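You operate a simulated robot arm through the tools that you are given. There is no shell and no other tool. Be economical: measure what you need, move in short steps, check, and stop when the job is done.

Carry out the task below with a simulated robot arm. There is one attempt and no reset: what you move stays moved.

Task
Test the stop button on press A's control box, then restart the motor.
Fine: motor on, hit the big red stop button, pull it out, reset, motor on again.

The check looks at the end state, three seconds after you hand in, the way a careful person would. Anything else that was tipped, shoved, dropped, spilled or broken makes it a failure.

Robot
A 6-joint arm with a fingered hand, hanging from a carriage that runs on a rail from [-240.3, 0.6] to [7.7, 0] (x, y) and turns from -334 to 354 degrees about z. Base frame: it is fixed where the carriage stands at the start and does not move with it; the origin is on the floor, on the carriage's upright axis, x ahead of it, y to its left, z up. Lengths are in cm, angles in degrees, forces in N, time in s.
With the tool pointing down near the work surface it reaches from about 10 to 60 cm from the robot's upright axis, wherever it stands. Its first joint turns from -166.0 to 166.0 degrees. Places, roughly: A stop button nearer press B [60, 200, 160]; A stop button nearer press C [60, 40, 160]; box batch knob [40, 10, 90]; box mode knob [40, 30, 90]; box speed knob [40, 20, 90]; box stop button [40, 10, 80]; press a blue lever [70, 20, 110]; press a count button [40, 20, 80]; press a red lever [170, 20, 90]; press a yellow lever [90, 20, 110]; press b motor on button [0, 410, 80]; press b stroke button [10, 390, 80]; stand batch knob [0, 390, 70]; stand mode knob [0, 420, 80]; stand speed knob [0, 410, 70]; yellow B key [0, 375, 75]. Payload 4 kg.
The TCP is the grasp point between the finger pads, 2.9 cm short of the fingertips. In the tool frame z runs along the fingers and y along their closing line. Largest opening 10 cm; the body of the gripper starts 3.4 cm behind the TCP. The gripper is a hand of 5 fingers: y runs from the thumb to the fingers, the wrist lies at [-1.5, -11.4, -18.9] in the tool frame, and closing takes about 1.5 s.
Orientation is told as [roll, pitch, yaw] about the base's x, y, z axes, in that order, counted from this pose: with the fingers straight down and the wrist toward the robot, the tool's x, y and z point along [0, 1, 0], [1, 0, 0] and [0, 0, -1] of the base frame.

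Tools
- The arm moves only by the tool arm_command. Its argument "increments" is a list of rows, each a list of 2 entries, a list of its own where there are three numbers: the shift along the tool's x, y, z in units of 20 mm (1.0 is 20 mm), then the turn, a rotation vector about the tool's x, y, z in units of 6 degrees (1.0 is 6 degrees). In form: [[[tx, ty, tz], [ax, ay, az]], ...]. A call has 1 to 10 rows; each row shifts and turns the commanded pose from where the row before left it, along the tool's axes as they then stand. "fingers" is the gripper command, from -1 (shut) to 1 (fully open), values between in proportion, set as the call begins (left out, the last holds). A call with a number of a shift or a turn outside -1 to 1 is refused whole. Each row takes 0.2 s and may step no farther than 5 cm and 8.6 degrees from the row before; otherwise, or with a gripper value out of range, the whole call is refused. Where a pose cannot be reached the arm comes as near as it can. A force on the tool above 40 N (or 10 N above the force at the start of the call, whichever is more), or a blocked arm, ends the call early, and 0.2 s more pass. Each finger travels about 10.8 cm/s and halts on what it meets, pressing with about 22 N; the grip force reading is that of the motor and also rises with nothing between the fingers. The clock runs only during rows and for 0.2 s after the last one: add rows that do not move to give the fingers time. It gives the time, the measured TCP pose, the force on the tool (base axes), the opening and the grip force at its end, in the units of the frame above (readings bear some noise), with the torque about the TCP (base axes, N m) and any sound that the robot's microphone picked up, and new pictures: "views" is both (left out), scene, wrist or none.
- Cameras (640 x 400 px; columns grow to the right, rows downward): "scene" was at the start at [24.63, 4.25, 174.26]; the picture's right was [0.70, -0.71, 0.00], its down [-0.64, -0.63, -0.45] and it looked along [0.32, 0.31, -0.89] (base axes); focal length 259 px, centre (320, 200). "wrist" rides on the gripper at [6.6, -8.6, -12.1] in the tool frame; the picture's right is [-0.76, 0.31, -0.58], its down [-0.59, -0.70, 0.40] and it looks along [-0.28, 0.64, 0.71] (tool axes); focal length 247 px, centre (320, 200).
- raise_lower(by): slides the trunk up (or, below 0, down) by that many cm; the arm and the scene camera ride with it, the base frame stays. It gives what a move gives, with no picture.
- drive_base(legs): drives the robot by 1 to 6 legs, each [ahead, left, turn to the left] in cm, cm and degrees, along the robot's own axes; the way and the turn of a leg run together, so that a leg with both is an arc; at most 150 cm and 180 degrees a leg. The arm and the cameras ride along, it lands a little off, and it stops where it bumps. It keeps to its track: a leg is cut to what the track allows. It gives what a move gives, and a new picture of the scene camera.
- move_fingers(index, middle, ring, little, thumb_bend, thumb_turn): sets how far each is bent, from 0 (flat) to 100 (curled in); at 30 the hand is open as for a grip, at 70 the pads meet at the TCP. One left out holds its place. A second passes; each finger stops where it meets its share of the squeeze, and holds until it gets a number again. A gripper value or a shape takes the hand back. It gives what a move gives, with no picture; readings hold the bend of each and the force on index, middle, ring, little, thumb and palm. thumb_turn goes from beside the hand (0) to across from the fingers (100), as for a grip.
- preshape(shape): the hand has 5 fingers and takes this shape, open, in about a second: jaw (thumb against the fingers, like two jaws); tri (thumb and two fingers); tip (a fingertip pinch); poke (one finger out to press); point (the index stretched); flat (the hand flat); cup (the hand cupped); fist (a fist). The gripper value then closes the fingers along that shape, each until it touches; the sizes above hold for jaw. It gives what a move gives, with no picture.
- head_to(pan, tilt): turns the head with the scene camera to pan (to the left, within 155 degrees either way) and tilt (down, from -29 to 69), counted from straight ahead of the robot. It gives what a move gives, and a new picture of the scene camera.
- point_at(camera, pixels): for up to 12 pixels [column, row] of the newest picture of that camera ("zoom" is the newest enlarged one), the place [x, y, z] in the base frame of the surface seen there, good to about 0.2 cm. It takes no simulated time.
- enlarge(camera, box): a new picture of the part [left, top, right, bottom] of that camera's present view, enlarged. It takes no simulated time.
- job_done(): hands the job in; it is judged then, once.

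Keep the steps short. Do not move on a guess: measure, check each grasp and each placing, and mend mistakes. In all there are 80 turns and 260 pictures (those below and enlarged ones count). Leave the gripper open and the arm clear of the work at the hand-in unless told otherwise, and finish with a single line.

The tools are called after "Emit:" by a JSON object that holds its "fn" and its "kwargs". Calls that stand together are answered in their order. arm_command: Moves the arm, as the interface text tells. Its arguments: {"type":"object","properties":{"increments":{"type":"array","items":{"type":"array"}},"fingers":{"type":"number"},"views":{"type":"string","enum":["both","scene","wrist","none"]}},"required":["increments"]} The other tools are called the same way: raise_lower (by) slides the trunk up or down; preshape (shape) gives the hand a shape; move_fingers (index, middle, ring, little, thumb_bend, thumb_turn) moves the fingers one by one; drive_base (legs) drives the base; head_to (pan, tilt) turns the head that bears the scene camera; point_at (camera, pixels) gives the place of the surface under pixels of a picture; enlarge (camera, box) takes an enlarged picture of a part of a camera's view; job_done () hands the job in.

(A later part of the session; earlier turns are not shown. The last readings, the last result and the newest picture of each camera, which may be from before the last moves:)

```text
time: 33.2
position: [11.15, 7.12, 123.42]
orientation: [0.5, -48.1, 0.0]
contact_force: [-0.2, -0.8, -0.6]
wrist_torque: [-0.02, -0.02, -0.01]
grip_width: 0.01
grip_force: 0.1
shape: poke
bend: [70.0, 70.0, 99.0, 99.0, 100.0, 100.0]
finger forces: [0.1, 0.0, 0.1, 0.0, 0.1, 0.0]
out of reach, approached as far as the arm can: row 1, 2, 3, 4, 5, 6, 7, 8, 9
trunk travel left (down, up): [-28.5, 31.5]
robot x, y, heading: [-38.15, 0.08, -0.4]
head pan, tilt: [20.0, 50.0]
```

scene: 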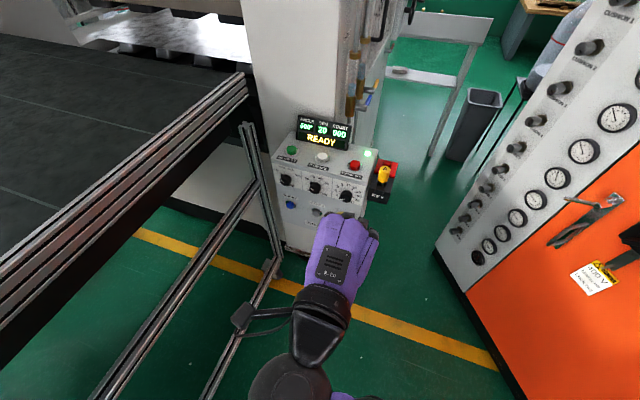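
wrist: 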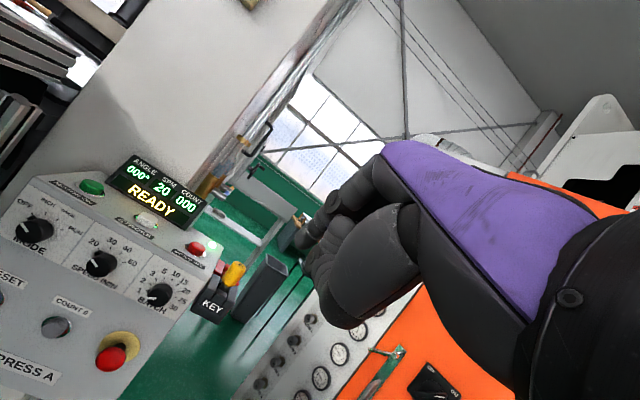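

The wrist joint limits this pose. I'll roll the hand about its pointing axis so the wrist ends above instead of below. First 60° as a trial.

Emit:
{"fn": "arm_command", "kwargs": {"increments": [[[0, 0, 0], [0, 0, 1]], [[0, 0, 0], [0, 0, 1]], [[0, 0, 0], [0, 0, 1]], [[0, 0, 0], [0, 0, 1]], [[0, 0, 0], [0, 0, 1]], [[0, 0, 0], [0, 0, 1]], [[0, 0, 0], [0, 0, 1]], [[0, 0, 0], [0, 0, 1]], [[0, 0, 0], [0, 0, 1]], [[0, 0, 0], [0, 0, 1]]], "views": "scene"}}

```text
time: 35.4
position: [13.09, -4.61, 121.78]
orientation: [45.7, -21.9, -68.6]
contact_force: [0.1, 0.6, -0.6]
wrist_torque: [0.02, 0.01, -0.03]
grip_width: 0.02
grip_force: 0.0
shape: poke
bend: [70.0, 70.0, 99.0, 99.0, 100.0, 100.0]
finger forces: [0.0, 0.1, 0.0, 0.0, 0.1, 0.0]
out of reach, approached as far as the arm can: row 1, 2, 6, 7, 8, 9, 10
trunk travel left (down, up): [-28.5, 31.5]
robot x, y, heading: [-38.02, 0.45, -0.1]
head pan, tilt: [20.0, 50.0]
```

scene: 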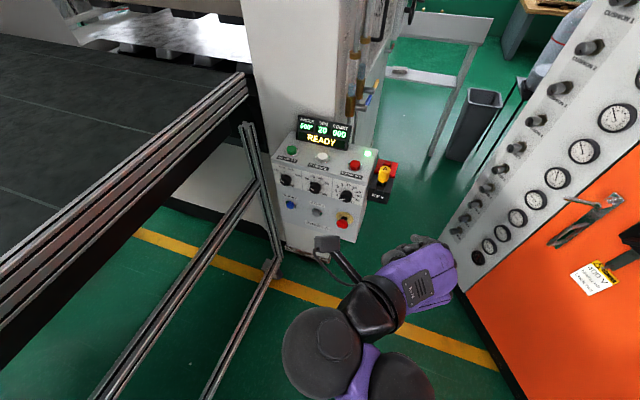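

It works, with position drifting some. I'll continue rolling another 60°.

Emit:
{"fn": "arm_command", "kwargs": {"increments": [[[0, 0, 0], [0, 0, 1]], [[0, 0, 0], [0, 0, 1]], [[0, 0, 0], [0, 0, 1]], [[0, 0, 0], [0, 0, 1]], [[0, 0, 0], [0, 0, 1]], [[0, 0, 0], [0, 0, 1]], [[0, 0, 0], [0, 0, 1]], [[0, 0, 0], [0, 0, 1]], [[0, 0, 0], [0, 0, 1]], [[0, 0, 0], [0, 0, 1]]], "views": "scene"}}

```text
time: 37.6
position: [17.11, -21.31, 111.32]
orientation: [45.3, 22.8, -110.2]
contact_force: [-0.2, -0.3, 0.1]
wrist_torque: [0.02, -0.02, -0.02]
grip_width: 0.01
grip_force: 0.1
shape: poke
bend: [70.0, 70.0, 99.0, 99.0, 100.0, 100.0]
finger forces: [0.0, 0.0, 0.0, 0.1, 0.0, 0.0]
out of reach, approached as far as the arm can: row 1, 2, 3, 4, 5, 6, 7, 8, 9, 10
trunk travel left (down, up): [-28.5, 31.5]
robot x, y, heading: [-37.8, -0.05, -0.6]
head pan, tilt: [20.0, 50.0]
```

scene: 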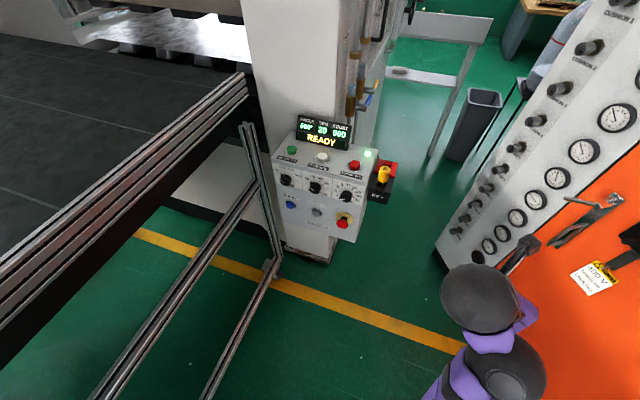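

The hand is drifting toward the cabinet on the right. Using the computed tool axes, I'll translate it back along base +y by 20 cm.

Emit:
{"fn": "arm_command", "kwargs": {"increments": [[[-0.5, -0.86, 0], [0, 0, 0]], [[-0.5, -0.86, 0], [0, 0, 0]], [[-0.5, -0.86, 0], [0, 0, 0]], [[-0.5, -0.86, 0], [0, 0, 0]], [[-0.5, -0.86, 0], [0, 0, 0]], [[-0.5, -0.86, 0], [0, 0, 0]], [[-0.5, -0.86, 0], [0, 0, 0]], [[-0.5, -0.86, 0], [0, 0, 0]], [[-0.5, -0.86, 0], [0, 0, 0]], [[-0.5, -0.86, 0], [0, 0, 0]]], "views": "scene"}}

```text
time: 39.8
position: [18.24, -13.87, 105.55]
orientation: [45.0, 23.5, -109.4]
contact_force: [-0.6, -0.8, 0.4]
wrist_torque: [0.01, -0.01, 0.03]
grip_width: 0.0
grip_force: 0.0
shape: poke
bend: [70.0, 70.0, 99.0, 99.0, 100.0, 100.0]
finger forces: [0.0, 0.1, 0.0, 0.0, 0.0, 0.1]
out of reach, approached as far as the arm can: row 1, 2, 3, 4, 5, 6, 7, 8, 9, 10
trunk travel left (down, up): [-28.5, 31.5]
robot x, y, heading: [-38.12, 0.31, -0.5]
head pan, tilt: [20.0, 50.0]
```

scene: 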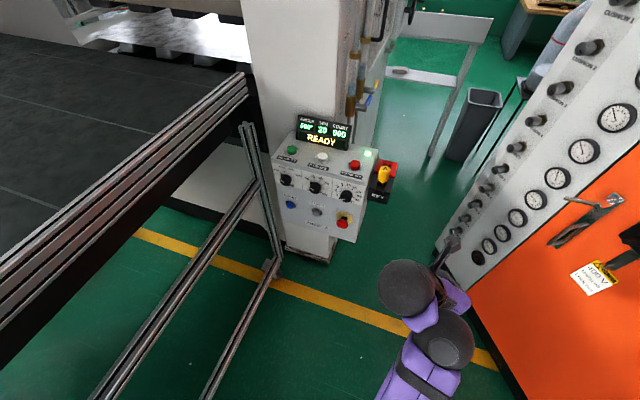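

Lower positions seem to allow more reach, which is what I need anyway. I'll move down 16 cm.

Emit:
{"fn": "arm_command", "kwargs": {"increments": [[[-0.65, 0.39, 0.65], [0, 0, 0]], [[-0.65, 0.39, 0.65], [0, 0, 0]], [[-0.65, 0.39, 0.65], [0, 0, 0]], [[-0.65, 0.39, 0.65], [0, 0, 0]], [[-0.65, 0.39, 0.65], [0, 0, 0]], [[-0.65, 0.39, 0.65], [0, 0, 0]], [[-0.65, 0.39, 0.65], [0, 0, 0]], [[-0.65, 0.39, 0.65], [0, 0, 0]]], "views": "none"}}

Emit:
{"fn": "arm_command", "kwargs": {"increments": [[[-0.5, -0.86, 0], [0, 0, 0]], [[-0.5, -0.86, 0], [0, 0, 0]], [[-0.5, -0.86, 0], [0, 0, 0]], [[-0.5, -0.86, 0], [0, 0, 0]], [[-0.5, -0.86, 0], [0, 0, 0]], [[-0.5, -0.86, 0], [0, 0, 0]], [[-0.5, -0.86, 0], [0, 0, 0]], [[-0.5, -0.86, 0], [0, 0, 0]]], "views": "scene"}}

```text
time: 41.6
position: [10.99, -16.95, 100.57]
orientation: [44.8, 22.8, -110.3]
contact_force: [-0.2, 0.5, 0.9]
wrist_torque: [-0.01, 0.04, 0.03]
grip_width: 0.0
grip_force: 0.0
shape: poke
bend: [70.0, 70.0, 99.0, 99.0, 100.0, 100.0]
finger forces: [0.0, 0.0, 0.1, 0.0, 0.0, 0.1]
out of reach, approached as far as the arm can: row 1, 2, 3, 4, 5, 6, 7, 8
trunk travel left (down, up): [-28.5, 31.5]
robot x, y, heading: [-37.86, 0.38, -0.3]
head pan, tilt: [20.0, 50.0]
```

```text
time: 43.4
position: [8.27, -11.76, 100.26]
orientation: [45.1, 23.3, -109.8]
contact_force: [-0.6, 0.1, 0.2]
wrist_torque: [0.0, -0.02, -0.02]
grip_width: 0.01
grip_force: 0.1
shape: poke
bend: [70.0, 70.0, 99.0, 99.0, 100.0, 100.0]
finger forces: [0.0, 0.1, 0.1, 0.1, 0.0, 0.0]
out of reach, approached as far as the arm can: row 1, 2, 3, 4, 5, 6, 7, 8
trunk travel left (down, up): [-28.5, 31.5]
robot x, y, heading: [-37.92, 0.24, -0.2]
head pan, tilt: [20.0, 50.0]
```

scene: 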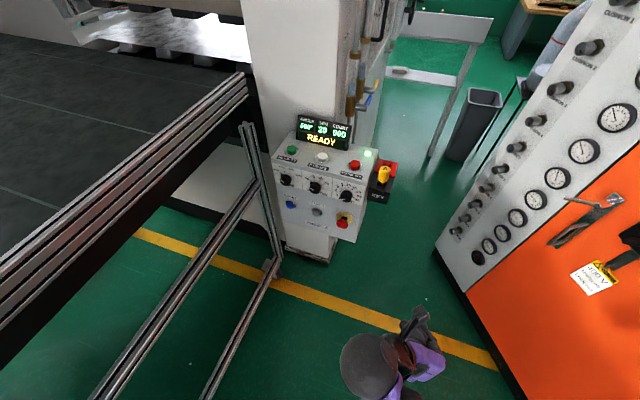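

This pose can be positioned with the carriage: the TCP is 46 cm ahead and 12 cm right, pointing 40° down-forward. Turning the robot 30° left brings it to y≈13, with the closing line nearly parallel to the box face. There's ample room, so I'll turn and then lower the trunk.

Emit:
{"fn": "drive_base", "kwargs": {"legs": [[0, 0, 30]]}}

Emit:
{"fn": "raise_lower", "kwargs": {"by": -14}}

Emit:
{"fn": "head_to", "kwargs": {"pan": -10, "tilt": 42}}

```text
time: 45.3
position: [8.1, 13.03, 100.46]
orientation: [45.0, 23.3, -79.7]
contact_force: [0.4, -0.4, -0.1]
wrist_torque: [-0.02, 0.01, 0.0]
grip_width: 0.0
grip_force: 0.1
shape: poke
bend: [70.0, 70.0, 99.0, 99.0, 100.0, 100.0]
finger forces: [0.0, 0.1, 0.0, 0.0, 0.1, 0.0]
trunk travel left (down, up): [-28.5, 31.5]
robot x, y, heading: [-37.99, 0.53, 29.8]
head pan, tilt: [20.0, 50.0]
```

scene: 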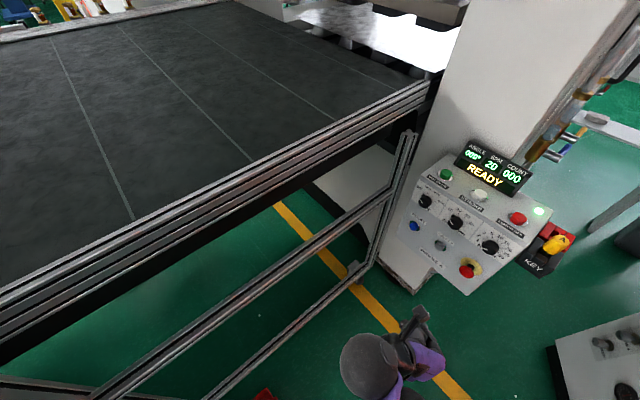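

```text
time: 46.9
position: [8.09, 13.09, 86.39]
orientation: [45.0, 23.4, -79.6]
contact_force: [0.5, 0.6, -0.2]
wrist_torque: [0.0, 0.04, 0.01]
grip_width: 0.0
grip_force: 0.1
shape: poke
bend: [70.0, 70.0, 99.0, 99.0, 100.0, 100.0]
finger forces: [0.0, 0.0, 0.0, 0.1, 0.0, 0.0]
trunk travel left (down, up): [-14.5, 45.5]
robot x, y, heading: [-37.55, 0.31, 30.0]
head pan, tilt: [20.0, 50.0]
```

```text
time: 47.9
position: [8.09, 12.97, 86.31]
orientation: [45.0, 23.3, -79.6]
contact_force: [0.2, 0.7, 0.0]
wrist_torque: [-0.02, -0.03, -0.01]
grip_width: 0.0
grip_force: 0.0
shape: poke
bend: [70.0, 70.0, 99.0, 99.0, 100.0, 100.0]
finger forces: [0.0, 0.1, 0.0, 0.1, 0.1, 0.1]
trunk travel left (down, up): [-14.5, 45.5]
robot x, y, heading: [-38.2, -0.1, 29.9]
head pan, tilt: [-10.0, 42.0]
```

scene: 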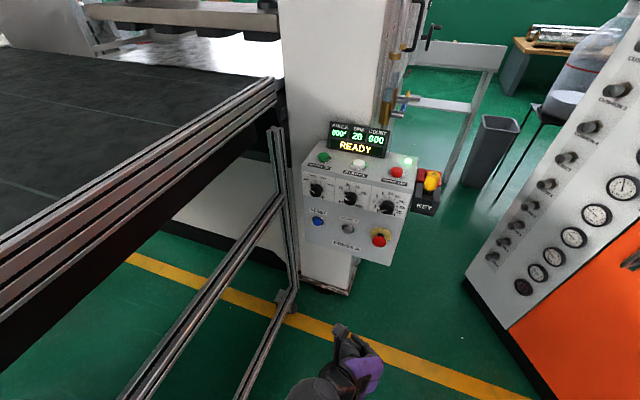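

Good pose and a clear view of the box. The tip offset from the TCP works out to (+1.9, +1.15, −1.9). I'll lower 2.9 cm and drive 25 cm along world +x (own axes: ahead 21.6, right 12.5).

Emit:
{"fn": "raise_lower", "kwargs": {"by": -2.9}}

Emit:
{"fn": "drive_base", "kwargs": {"legs": [[21.6, -12.5, 0]]}}

Emit:
{"fn": "arm_command", "kwargs": {"increments": [[[0, 0, 0], [0, 0, 0]]]}}

```text
time: 48.6
position: [8.11, 13.03, 83.45]
orientation: [45.0, 23.3, -79.6]
contact_force: [0.4, -0.3, -0.3]
wrist_torque: [0.01, 0.01, 0.01]
grip_width: 0.01
grip_force: 0.0
shape: poke
bend: [70.0, 70.0, 99.0, 99.0, 100.0, 100.0]
finger forces: [0.0, 0.1, 0.1, 0.0, 0.0, 0.0]
trunk travel left (down, up): [-11.6, 48.4]
robot x, y, heading: [-37.63, -0.12, 30.0]
head pan, tilt: [-10.0, 42.0]
```

```text
time: 50.5
position: [33.0, 12.8, 83.37]
orientation: [45.0, 23.4, -79.5]
contact_force: [-0.4, 0.1, 0.6]
wrist_torque: [-0.01, 0.01, 0.01]
grip_width: 0.0
grip_force: 0.1
shape: poke
bend: [70.0, 70.0, 99.0, 99.0, 100.0, 100.0]
finger forces: [0.0, 0.0, 0.0, 0.1, 0.0, 0.1]
trunk travel left (down, up): [-11.6, 48.4]
robot x, y, heading: [-12.82, -0.04, 30.1]
head pan, tilt: [-10.0, 42.0]
```

scene: 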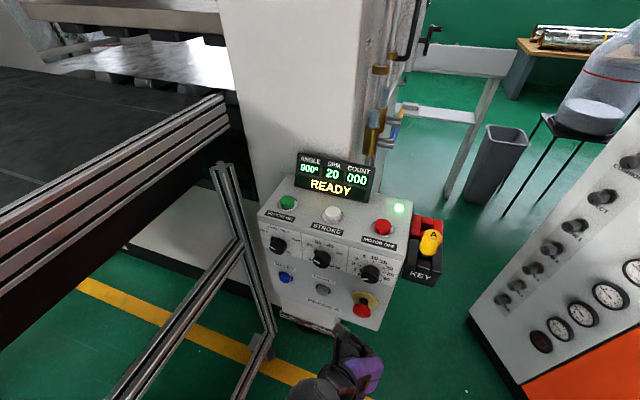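

```text
time: 50.9
position: [32.9, 12.93, 83.44]
orientation: [45.0, 23.3, -79.6]
contact_force: [0.1, -0.1, 1.0]
wrist_torque: [-0.01, 0.01, -0.01]
grip_width: 0.0
grip_force: 0.0
shape: poke
bend: [70.0, 70.0, 99.0, 99.0, 100.0, 100.0]
finger forces: [0.0, 0.0, 0.1, 0.0, 0.0, 0.0]
trunk travel left (down, up): [-11.6, 48.4]
robot x, y, heading: [-12.99, -0.0, 29.9]
head pan, tilt: [-10.0, 42.0]
```

scene: 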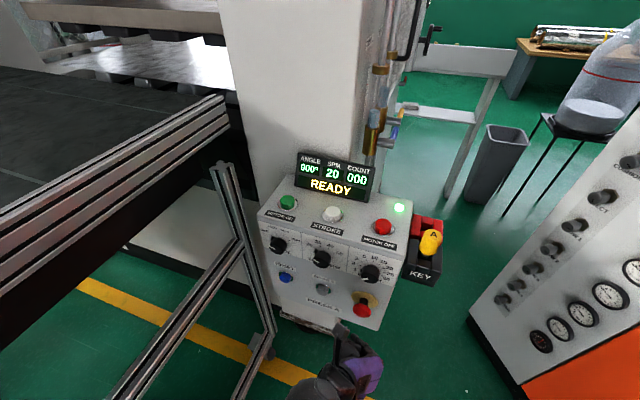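
wrist: 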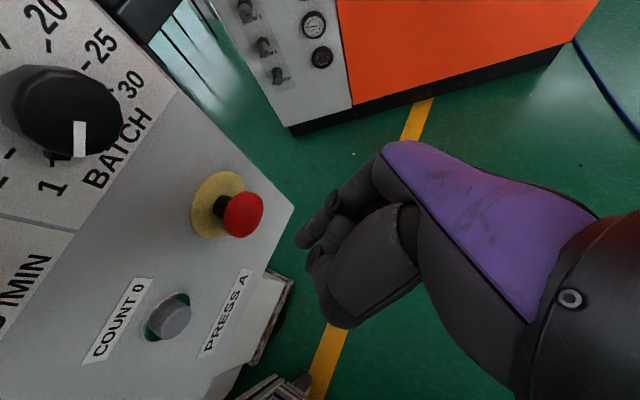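

The mushroom is clear at (243,214) in the wrist view, and the fingertip is at about (303,240). I'll measure them.

Emit:
{"fn": "point_at", "kwargs": {"camera": "wrist", "pixels": [[243, 214], [255, 205], [250, 232], [232, 228], [205, 190], [222, 206], [303, 240], [309, 243], [314, 252], [168, 318], [305, 247]]}}

```text
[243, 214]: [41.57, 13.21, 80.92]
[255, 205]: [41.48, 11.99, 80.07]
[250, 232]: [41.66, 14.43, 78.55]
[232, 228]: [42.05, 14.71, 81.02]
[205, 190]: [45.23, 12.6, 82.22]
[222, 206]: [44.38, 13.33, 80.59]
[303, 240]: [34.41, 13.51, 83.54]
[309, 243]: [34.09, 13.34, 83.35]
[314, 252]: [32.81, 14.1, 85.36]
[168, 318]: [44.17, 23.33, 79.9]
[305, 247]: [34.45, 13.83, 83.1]
```

The head centre is about [41.4, 13, 80] and the fingertip is at [34.5, 13.6, 82.5]. I'll shift by (0, −0.7, −1.8) and then advance 5 cm in x.

Emit:
{"fn": "arm_command", "kwargs": {"increments": [[[-0.27, 0.33, 0.22], [0, 0, 0]], [[-0.27, 0.33, 0.22], [0, 0, 0]], [[0.74, 0.165, 0.65], [0, 0, 0]], [[0.74, 0.165, 0.65], [0, 0, 0]], [[0.37, 0.083, 0.325], [0, 0, 0]]]}}

```text
time: 52.0
position: [37.42, 11.31, 83.65]
orientation: [44.8, 23.4, -79.5]
contact_force: [-0.9, 0.1, -0.4]
wrist_torque: [-0.01, 0.01, 0.01]
grip_width: 0.01
grip_force: 0.0
shape: poke
bend: [70.0, 70.0, 99.0, 99.0, 100.0, 100.0]
finger forces: [0.0, 0.0, 0.1, 0.0, 0.1, 0.1]
out of reach, approached as far as the arm can: row 1, 2, 3, 4
trunk travel left (down, up): [-11.6, 48.4]
robot x, y, heading: [-13.09, -0.12, 29.8]
head pan, tilt: [-10.0, 42.0]
```

scene: 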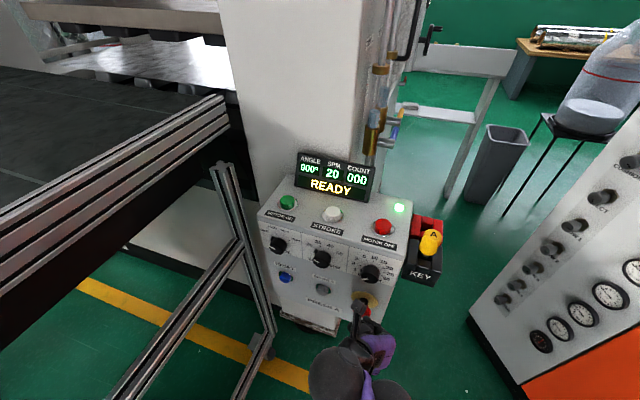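
wrist: 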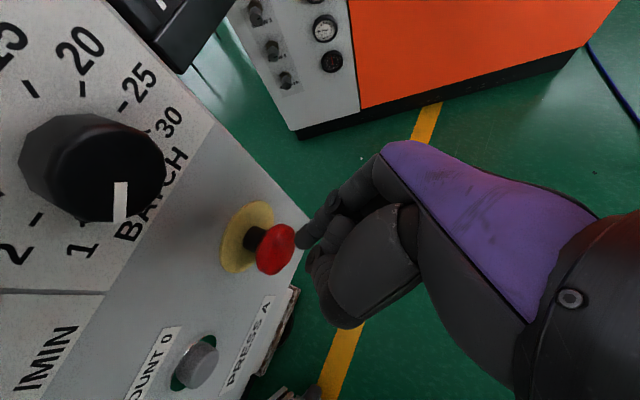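

The tip needs about +1 in y and −2.2 in z. I'll lower the trunk 2.2 cm and make a small arm shift in y.

Emit:
{"fn": "raise_lower", "kwargs": {"by": -2.2}}

Emit:
{"fn": "arm_command", "kwargs": {"increments": [[[-0.066, -0.41, 0.18], [0, 0, 0]], [[0, 0, 0], [0, 0, 0]]], "views": "wrist"}}

Emit:
{"fn": "enlarge", "kwargs": {"camera": "wrist", "box": [200, 160, 360, 300]}}

Emit:
{"fn": "point_at", "kwargs": {"camera": "wrist", "pixels": [[303, 240], [309, 243], [305, 247], [275, 245], [288, 232], [268, 265]]}}

```text
time: 52.7
position: [37.28, 11.17, 81.31]
orientation: [44.6, 23.3, -79.5]
contact_force: [0.1, 0.1, -0.6]
wrist_torque: [0.0, -0.02, 0.0]
grip_width: 0.0
grip_force: 0.1
shape: poke
bend: [70.0, 70.0, 99.0, 99.0, 100.0, 100.0]
finger forces: [0.1, 0.0, 0.0, 0.0, 0.1, 0.0]
trunk travel left (down, up): [-9.4, 50.6]
robot x, y, heading: [-13.18, -0.1, 29.8]
head pan, tilt: [-10.0, 42.0]
```

```text
time: 53.3
position: [37.33, 12.03, 81.38]
orientation: [44.4, 23.6, -79.4]
contact_force: [0.4, -0.8, -0.6]
wrist_torque: [0.0, -0.01, 0.0]
grip_width: 0.0
grip_force: 0.2
shape: poke
bend: [70.0, 70.0, 99.0, 99.0, 100.0, 100.0]
finger forces: [0.1, 0.0, 0.1, 0.0, 0.1, 0.0]
trunk travel left (down, up): [-9.4, 50.6]
robot x, y, heading: [-13.16, -0.1, 30.0]
head pan, tilt: [-10.0, 42.0]
```

wrist: 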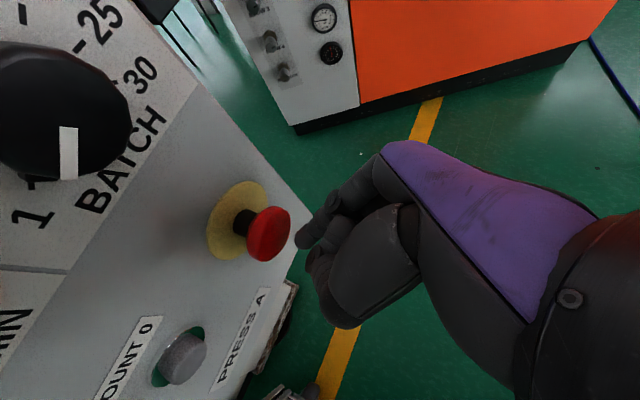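

```text
2.86 times, centred on (280, 230) of wrist
```

zoom: 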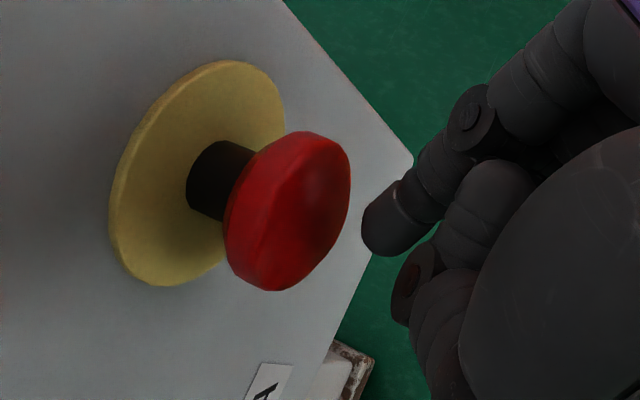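

```text
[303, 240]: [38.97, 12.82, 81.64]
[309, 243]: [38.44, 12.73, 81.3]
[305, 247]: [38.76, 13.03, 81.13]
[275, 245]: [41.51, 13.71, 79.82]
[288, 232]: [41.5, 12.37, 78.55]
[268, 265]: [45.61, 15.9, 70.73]
```

The tip at [39.2, 12.9, 80.8] is lined up with the head. I'll advance in +x: 2 cm, then 3 mm steps.

Emit:
{"fn": "arm_command", "kwargs": {"increments": [[[0.74, 0.165, 0.65], [0, 0, 0]], [[0.11, 0.025, 0.1], [0, 0, 0]], [[0.11, 0.025, 0.1], [0, 0, 0]], [[0.11, 0.025, 0.1], [0, 0, 0]], [[0.11, 0.025, 0.1], [0, 0, 0]]]}}

```text
time: 54.5
position: [40.03, 11.68, 82.43]
orientation: [44.6, 23.5, -79.5]
contact_force: [0.3, -0.6, 0.3]
wrist_torque: [0.0, 0.03, -0.01]
grip_width: 0.0
grip_force: 0.0
shape: poke
bend: [70.0, 70.0, 99.0, 99.0, 100.0, 100.0]
finger forces: [0.1, 0.0, 0.0, 0.0, 0.0, 0.0]
out of reach, approached as far as the arm can: row 1, 4
trunk travel left (down, up): [-9.4, 50.6]
robot x, y, heading: [-12.93, -0.08, 30.0]
head pan, tilt: [-10.0, 42.0]
```

scene: 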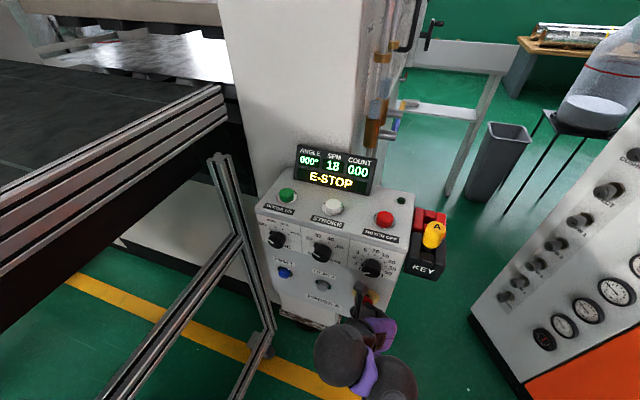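
wrist: 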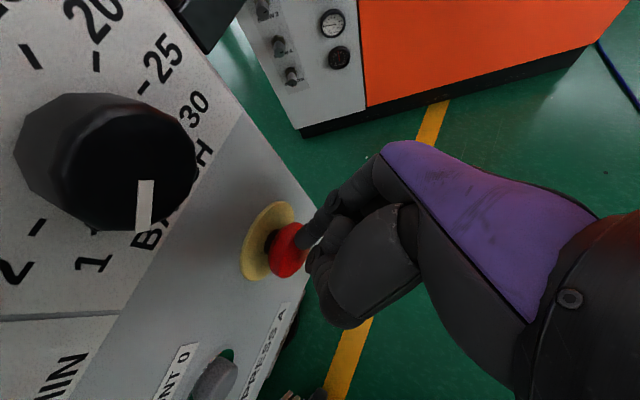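

E-STOP shows and the lamp is off. I'll withdraw straight back 8 cm with the carriage and check that it's latched.

Emit:
{"fn": "drive_base", "kwargs": {"legs": [[-6.9, 4, 0]]}}

Emit:
{"fn": "preshape", "kwargs": {"shape": "tip"}}

Emit:
{"fn": "arm_command", "kwargs": {"increments": [[[0, 0, 0], [0, 0, 0]]], "fingers": 1}}

Emit:
{"fn": "enlarge", "kwargs": {"camera": "wrist", "box": [180, 110, 440, 330]}}

```text
time: 55.6
position: [31.97, 11.65, 82.38]
orientation: [44.4, 23.5, -79.4]
contact_force: [0.5, -0.3, 0.3]
wrist_torque: [0.02, -0.02, 0.0]
grip_width: 0.0
grip_force: 0.0
shape: poke
bend: [70.0, 70.0, 99.0, 99.0, 100.0, 100.0]
finger forces: [0.0, 0.0, 0.0, 0.1, 0.0, 0.1]
trunk travel left (down, up): [-9.4, 50.6]
robot x, y, heading: [-21.04, -0.18, 29.6]
head pan, tilt: [-10.0, 42.0]
```

scene: 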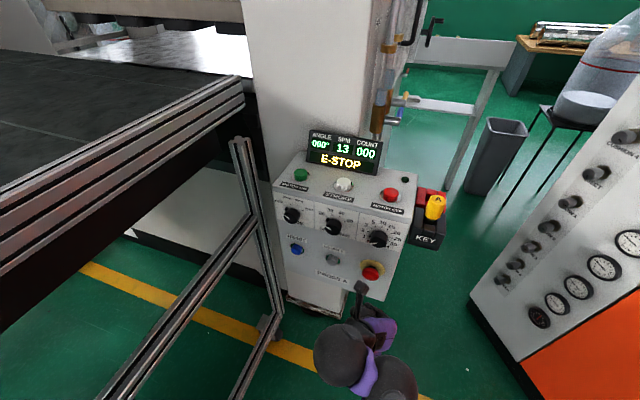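

```text
time: 56.5
position: [32.08, 11.72, 82.45]
orientation: [44.6, 23.5, -79.5]
contact_force: [-0.3, -0.9, -0.1]
wrist_torque: [0.0, 0.01, -0.01]
grip_width: 9.97
grip_force: 0.0
shape: tip
bend: [30.0, 98.0, 99.0, 99.0, 30.0, 98.0]
finger forces: [0.1, 0.0, 0.0, 0.0, 0.0, 0.0]
trunk travel left (down, up): [-9.4, 50.6]
robot x, y, heading: [-20.96, 0.64, 30.1]
head pan, tilt: [-10.0, 42.0]
```

```text
time: 56.9
position: [32.21, 11.67, 82.21]
orientation: [44.6, 23.5, -79.5]
contact_force: [-0.1, 0.6, -0.1]
wrist_torque: [0.01, -0.01, 0.0]
grip_width: 9.97
grip_force: 0.0
shape: tip
bend: [30.0, 98.0, 99.0, 99.0, 30.0, 98.0]
finger forces: [0.0, 0.0, 0.0, 0.1, 0.0, 0.0]
trunk travel left (down, up): [-9.4, 50.6]
robot x, y, heading: [-21.22, -0.28, 29.9]
head pan, tilt: [-10.0, 42.0]
```

scene: 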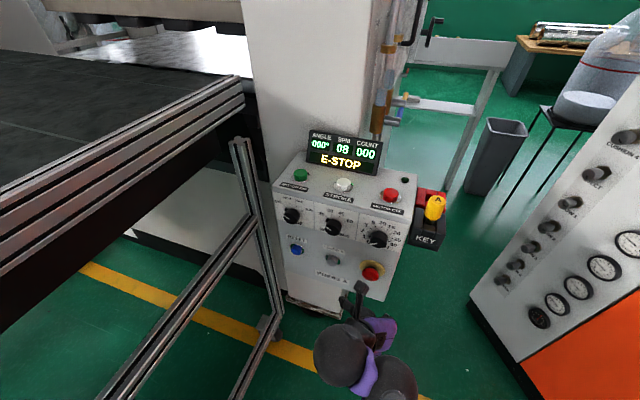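
wrist: 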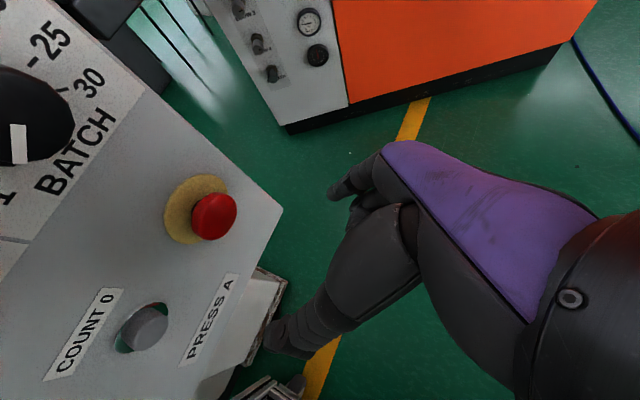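

```text
1.82 times, centred on (310, 220) of wrist
```

zoom: 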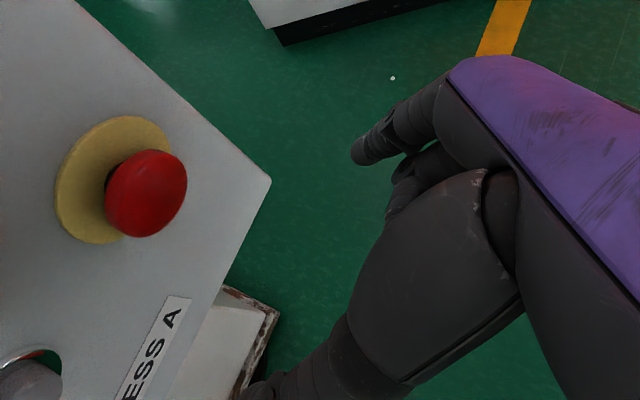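

It's latched: the head sits close to the collar with a gap behind it. Index and thumb are open. I'll measure the head and both fingertips.

Emit:
{"fn": "point_at", "kwargs": {"camera": "wrist", "pixels": [[214, 216], [205, 203], [230, 205], [222, 235], [200, 235], [172, 215], [332, 192], [270, 342], [280, 350], [150, 325], [250, 205]]}}

Emit:
{"fn": "point_at", "kwargs": {"camera": "zoom", "pixels": [[147, 193], [108, 190], [180, 165], [130, 232], [140, 155], [170, 220], [358, 150], [262, 392]]}}

```text
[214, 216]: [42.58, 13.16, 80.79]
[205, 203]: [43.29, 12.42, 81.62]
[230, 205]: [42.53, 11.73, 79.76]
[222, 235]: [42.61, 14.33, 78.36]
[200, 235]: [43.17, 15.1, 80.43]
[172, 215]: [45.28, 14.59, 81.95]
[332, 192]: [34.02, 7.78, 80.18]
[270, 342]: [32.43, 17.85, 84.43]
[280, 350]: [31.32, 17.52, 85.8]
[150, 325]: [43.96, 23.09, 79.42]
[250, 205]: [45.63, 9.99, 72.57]
```

```text
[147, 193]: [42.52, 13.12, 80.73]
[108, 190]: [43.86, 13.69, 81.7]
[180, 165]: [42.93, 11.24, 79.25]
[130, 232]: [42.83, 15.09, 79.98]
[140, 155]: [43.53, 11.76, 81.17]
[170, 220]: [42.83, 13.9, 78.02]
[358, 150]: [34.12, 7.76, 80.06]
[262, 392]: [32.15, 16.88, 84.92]
```

The head spans y 11.2–15.1 and z 78–82, with its front at 42.5 and the back rim at about 43.9. The target TCP is [42.3, 13.0, 80]. I'll lower 2.2 cm and drive +8 in x with a 1.5° left turn.

Emit:
{"fn": "raise_lower", "kwargs": {"by": -2.2}}

Emit:
{"fn": "drive_base", "kwargs": {"legs": [[6.9, -4, 1.5]]}}

Emit:
{"fn": "arm_command", "kwargs": {"increments": [[[0, 0, 0], [0, 0, 0]]]}}

Emit:
{"fn": "enlarge", "kwargs": {"camera": "wrist", "box": [200, 140, 420, 360]}}

```text
time: 57.6
position: [32.23, 11.57, 80.08]
orientation: [44.5, 23.5, -79.4]
contact_force: [0.4, 0.5, -1.1]
wrist_torque: [-0.02, 0.0, -0.01]
grip_width: 10.0
grip_force: 0.0
shape: tip
bend: [30.0, 98.0, 99.0, 99.0, 30.0, 98.0]
finger forces: [0.0, 0.0, 0.0, 0.0, 0.0, 0.0]
trunk travel left (down, up): [-7.2, 52.8]
robot x, y, heading: [-21.23, 0.58, 29.6]
head pan, tilt: [-10.0, 42.0]
```

```text
time: 58.6
position: [39.77, 12.96, 80.3]
orientation: [44.6, 23.5, -78.1]
contact_force: [-0.4, -0.5, 0.2]
wrist_torque: [-0.02, 0.07, -0.02]
grip_width: 10.0
grip_force: 0.1
shape: tip
bend: [30.0, 98.0, 99.0, 99.0, 30.0, 98.0]
finger forces: [0.0, 0.1, 0.1, 0.0, 0.1, 0.0]
trunk travel left (down, up): [-7.2, 52.8]
robot x, y, heading: [-12.87, 0.29, 31.4]
head pan, tilt: [-10.0, 42.0]
```

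scene: 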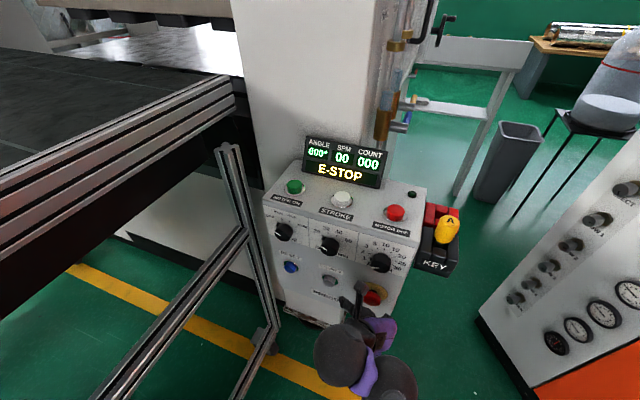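

```text
time: 59.0
position: [39.66, 12.92, 80.09]
orientation: [44.5, 23.5, -77.9]
contact_force: [-0.3, 0.3, -0.2]
wrist_torque: [-0.01, -0.04, 0.01]
grip_width: 9.98
grip_force: 0.1
shape: tip
bend: [30.0, 98.0, 99.0, 99.0, 30.0, 98.0]
finger forces: [0.1, 0.0, 0.0, 0.1, 0.0, 0.1]
trunk travel left (down, up): [-7.2, 52.8]
robot x, y, heading: [-13.4, 0.13, 31.0]
head pan, tilt: [-10.0, 42.0]
```

scene: 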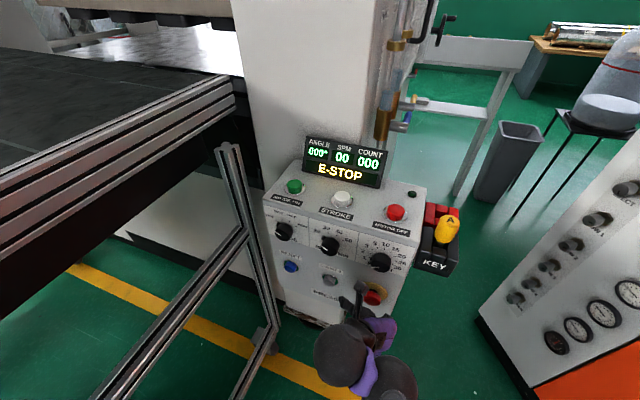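
wrist: 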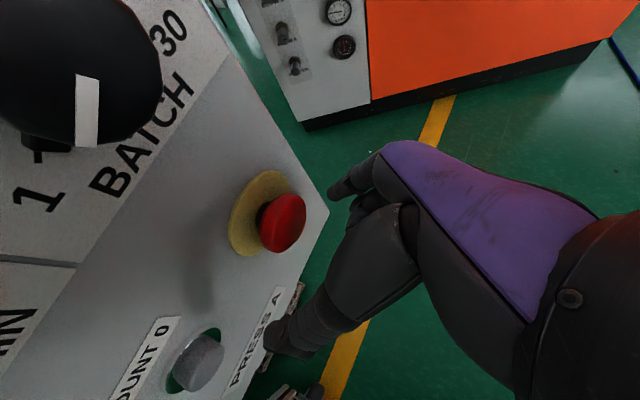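

```text
1.82 times, centred on (310, 250) of wrist
```

zoom: 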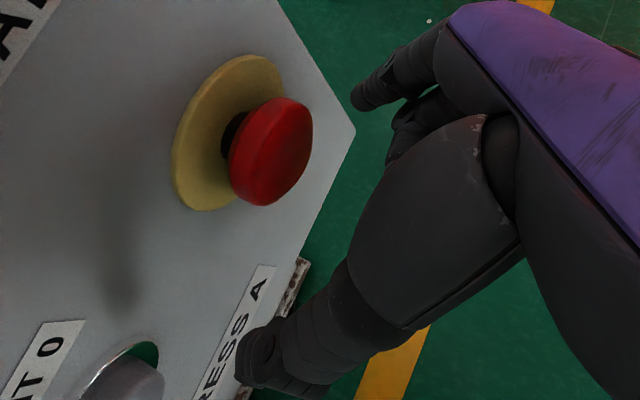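

Aligned in y and z. I'll go 2.5 cm further along +x.

Emit:
{"fn": "drive_base", "kwargs": {"legs": [[2.15, -1.3, 0]]}}

Emit:
{"fn": "arm_command", "kwargs": {"increments": [[[0, 0, 0], [0, 0, 0]]], "views": "wrist"}}

Emit:
{"fn": "enlarge", "kwargs": {"camera": "wrist", "box": [220, 150, 400, 370]}}

Emit:
{"fn": "point_at", "kwargs": {"camera": "zoom", "pixels": [[358, 100], [240, 340], [260, 150]]}}

```text
time: 59.8
position: [42.3, 13.06, 80.26]
orientation: [44.5, 23.5, -78.0]
contact_force: [0.5, 0.2, 0.0]
wrist_torque: [-0.02, 0.02, -0.05]
grip_width: 10.02
grip_force: 0.0
shape: tip
bend: [30.0, 98.0, 99.0, 99.0, 30.0, 98.0]
finger forces: [0.0, 0.0, 0.0, 0.1, 0.1, 0.0]
trunk travel left (down, up): [-7.2, 52.8]
robot x, y, heading: [-10.45, 0.14, 31.2]
head pan, tilt: [-10.0, 42.0]
```

scene: 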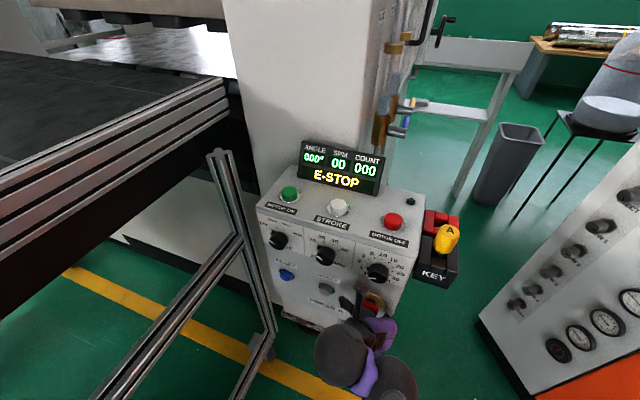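

```text
time: 60.2
position: [42.18, 12.95, 80.28]
orientation: [44.5, 23.6, -78.0]
contact_force: [0.2, 0.8, -0.6]
wrist_torque: [0.04, 0.03, -0.03]
grip_width: 9.99
grip_force: 0.0
shape: tip
bend: [30.0, 98.0, 99.0, 99.0, 30.0, 98.0]
finger forces: [0.1, 0.0, 0.0, 0.0, 0.0, 0.1]
trunk travel left (down, up): [-7.2, 52.8]
robot x, y, heading: [-10.7, 0.26, 31.2]
head pan, tilt: [-10.0, 42.0]
```

wrist: 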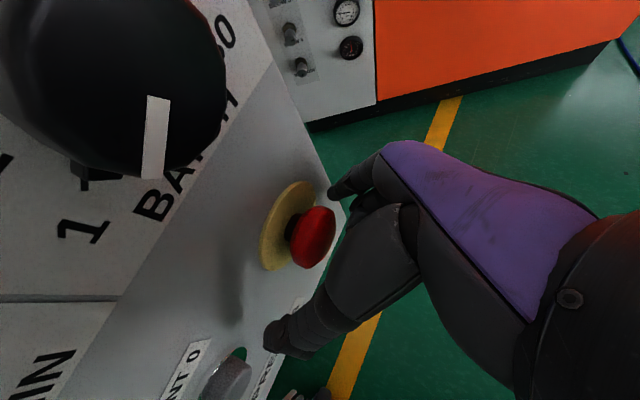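

```text
1.82 times, centred on (310, 260) of wrist
```

zoom: 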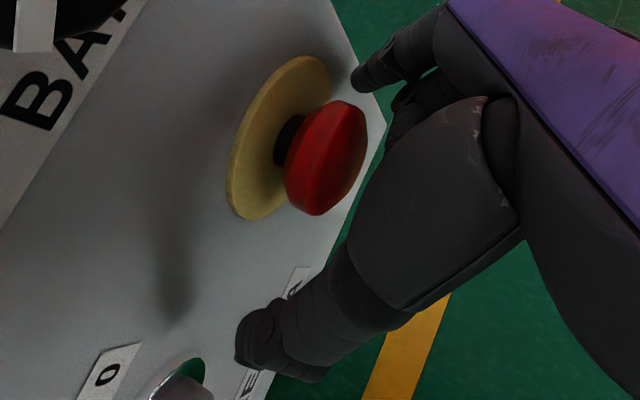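

```text
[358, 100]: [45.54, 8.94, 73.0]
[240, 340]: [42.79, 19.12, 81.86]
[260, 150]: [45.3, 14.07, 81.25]
```

Head lies between index and thumb. I'll close the fingers and wait.

Emit:
{"fn": "arm_command", "kwargs": {"increments": [[[0, 0, 0], [0, 0, 0]], [[0, 0, 0], [0, 0, 0]], [[0, 0, 0], [0, 0, 0]], [[0, 0, 0], [0, 0, 0]], [[0, 0, 0], [0, 0, 0]], [[0, 0, 0], [0, 0, 0]], [[0, 0, 0], [0, 0, 0]]], "fingers": -1, "views": "wrist"}}

Emit:
{"fn": "enlarge", "kwargs": {"camera": "wrist", "box": [220, 150, 400, 370]}}

```text
time: 61.8
position: [42.08, 13.05, 80.21]
orientation: [44.4, 23.5, -78.0]
contact_force: [2.0, 2.1, -7.6]
wrist_torque: [0.09, 0.13, 0.01]
grip_width: 3.3
grip_force: 21.9
shape: tip
bend: [46.0, 100.0, 100.0, 100.0, 50.0, 100.0]
finger forces: [21.0, 0.1, 0.1, 0.0, 20.1, 0.1]
trunk travel left (down, up): [-7.2, 52.8]
robot x, y, heading: [-10.43, 0.07, 31.3]
head pan, tilt: [-10.0, 42.0]
```

wrist: 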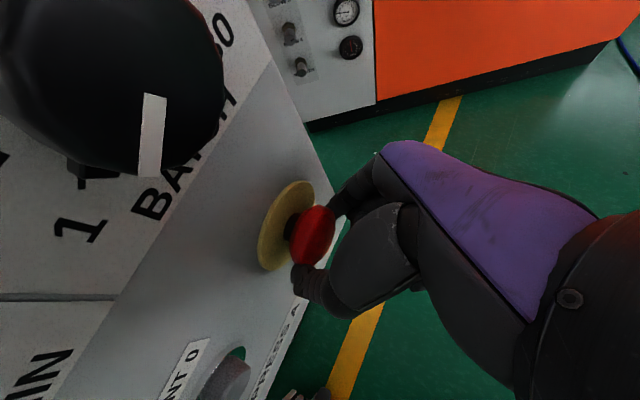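

```text
1.82 times, centred on (310, 260) of wrist
```

zoom: 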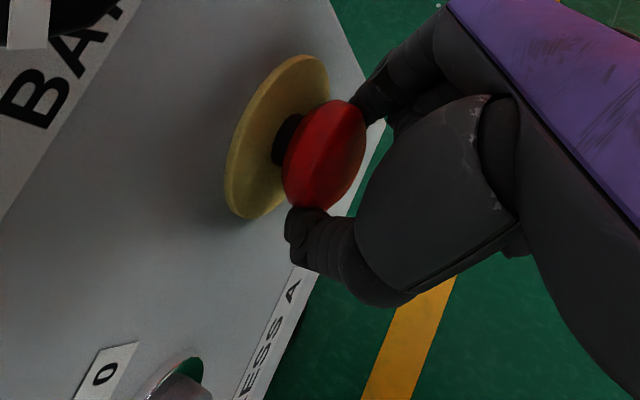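

Both pads hold the head with about 20 N each. I'll pull along −x in 3 mm steps, 2.1 cm in all.

Emit:
{"fn": "arm_command", "kwargs": {"increments": [[[-0.11, -0.025, -0.1], [0, 0, 0]], [[-0.11, -0.025, -0.1], [0, 0, 0]], [[-0.11, -0.025, -0.1], [0, 0, 0]], [[-0.11, -0.025, -0.1], [0, 0, 0]], [[-0.11, -0.025, -0.1], [0, 0, 0]], [[-0.11, -0.025, -0.1], [0, 0, 0]], [[-0.11, -0.025, -0.1], [0, 0, 0]]]}}

Emit:
{"fn": "enlarge", "kwargs": {"camera": "wrist", "box": [220, 150, 400, 370]}}

```text
time: 63.4
position: [39.61, 12.43, 80.19]
orientation: [44.3, 23.2, -78.3]
contact_force: [-6.5, -5.7, -6.9]
wrist_torque: [-0.07, 0.18, -0.12]
grip_width: 2.58
grip_force: 22.6
shape: tip
bend: [75.0, 100.0, 100.0, 100.0, 83.0, 100.0]
finger forces: [12.0, 0.0, 0.0, 0.0, 0.0, 0.1]
trunk travel left (down, up): [-7.2, 52.8]
robot x, y, heading: [-10.72, 0.05, 31.5]
head pan, tilt: [-10.0, 42.0]
```

scene: 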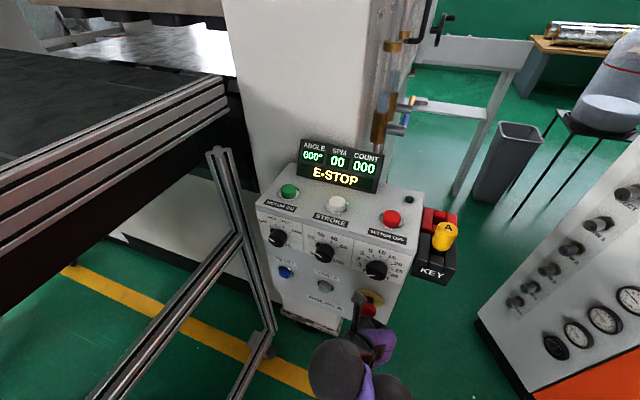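
wrist: 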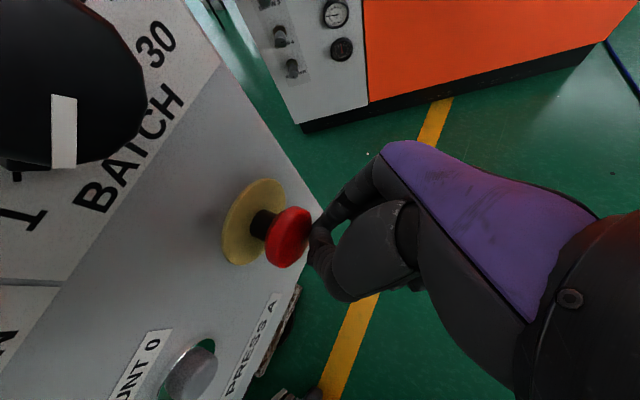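

```text
1.82 times, centred on (310, 260) of wrist
```

zoom: 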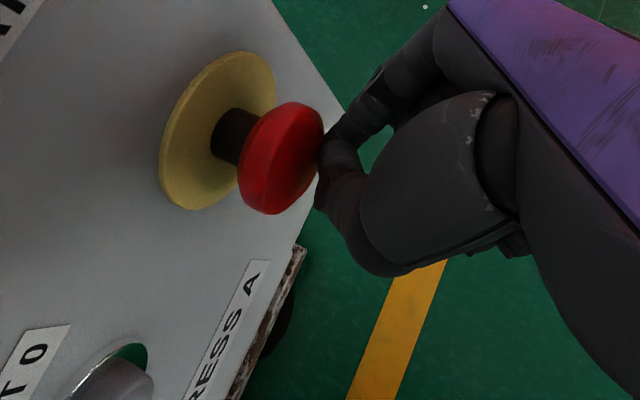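

The fingers came off the head, but the stem looks longer now. I'll back off 10 cm and measure the head's position.

Emit:
{"fn": "drive_base", "kwargs": {"legs": [[-8.6, 5.2, 0]]}}

Emit:
{"fn": "arm_command", "kwargs": {"increments": [[[0, 0, 0], [0, 0, 0]]], "views": "wrist"}}

Emit:
{"fn": "enlarge", "kwargs": {"camera": "wrist", "box": [110, 130, 330, 330]}}

```text
time: 64.6
position: [30.02, 12.91, 80.27]
orientation: [44.5, 23.4, -78.1]
contact_force: [-0.2, 0.4, -0.3]
wrist_torque: [0.02, 0.0, 0.01]
grip_width: 2.54
grip_force: 21.9
shape: tip
bend: [75.0, 100.0, 100.0, 100.0, 83.0, 100.0]
finger forces: [0.0, 0.0, 0.1, 0.0, 0.0, 0.0]
trunk travel left (down, up): [-7.2, 52.8]
robot x, y, heading: [-20.19, 0.09, 31.4]
head pan, tilt: [-10.0, 42.0]
```

scene: 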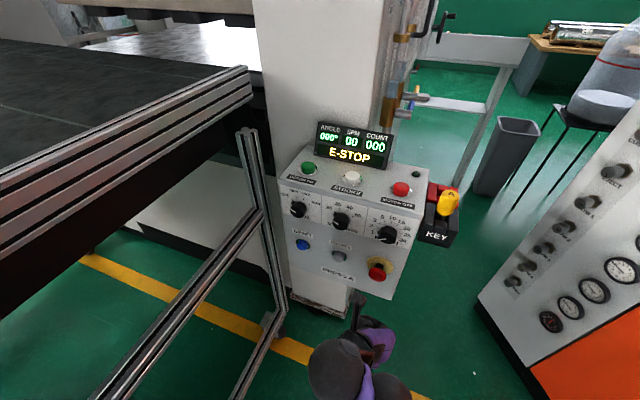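

```text
time: 65.0
position: [30.06, 12.87, 80.21]
orientation: [44.4, 23.5, -78.1]
contact_force: [0.3, -0.5, 0.1]
wrist_torque: [0.03, 0.01, -0.04]
grip_width: 2.56
grip_force: 22.2
shape: tip
bend: [75.0, 100.0, 100.0, 100.0, 83.0, 100.0]
finger forces: [0.0, 0.0, 0.0, 0.1, 0.0, 0.1]
trunk travel left (down, up): [-7.2, 52.8]
robot x, y, heading: [-20.88, -0.22, 31.1]
head pan, tilt: [-10.0, 42.0]
```

wrist: 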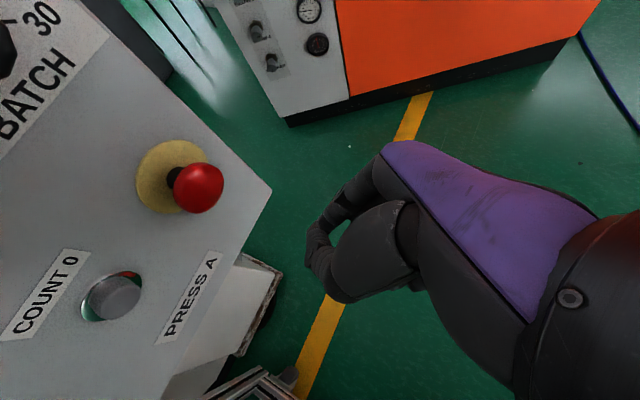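

```text
2.00 times, centred on (220, 230) of wrist
```

zoom: 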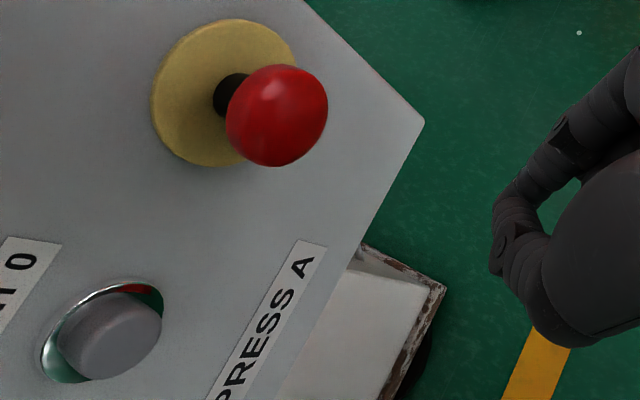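

Emit:
{"fn": "point_at", "kwargs": {"camera": "zoom", "pixels": [[280, 112], [300, 95], [260, 120], [175, 100], [110, 335]]}}

Emit:
{"fn": "enlarge", "kwargs": {"camera": "scene", "box": [260, 110, 440, 320]}}

Emit:
{"fn": "point_at", "kwargs": {"camera": "scene", "pixels": [[303, 244], [302, 241], [303, 247], [256, 215], [248, 135], [270, 320]]}}

```text
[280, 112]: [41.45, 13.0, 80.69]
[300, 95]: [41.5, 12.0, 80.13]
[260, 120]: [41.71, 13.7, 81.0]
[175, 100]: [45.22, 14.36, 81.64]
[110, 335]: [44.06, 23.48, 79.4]
```

```text
1.90 times, centred on (350, 215) of scene
```

zoom: 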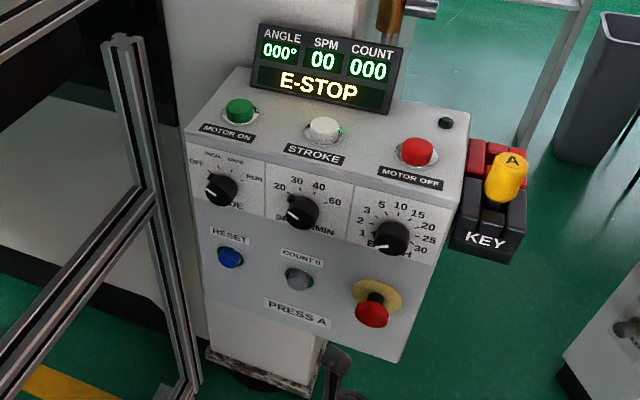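

```text
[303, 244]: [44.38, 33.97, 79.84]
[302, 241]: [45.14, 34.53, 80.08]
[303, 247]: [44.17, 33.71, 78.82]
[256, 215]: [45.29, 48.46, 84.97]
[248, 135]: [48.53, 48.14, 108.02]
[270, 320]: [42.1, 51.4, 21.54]
```

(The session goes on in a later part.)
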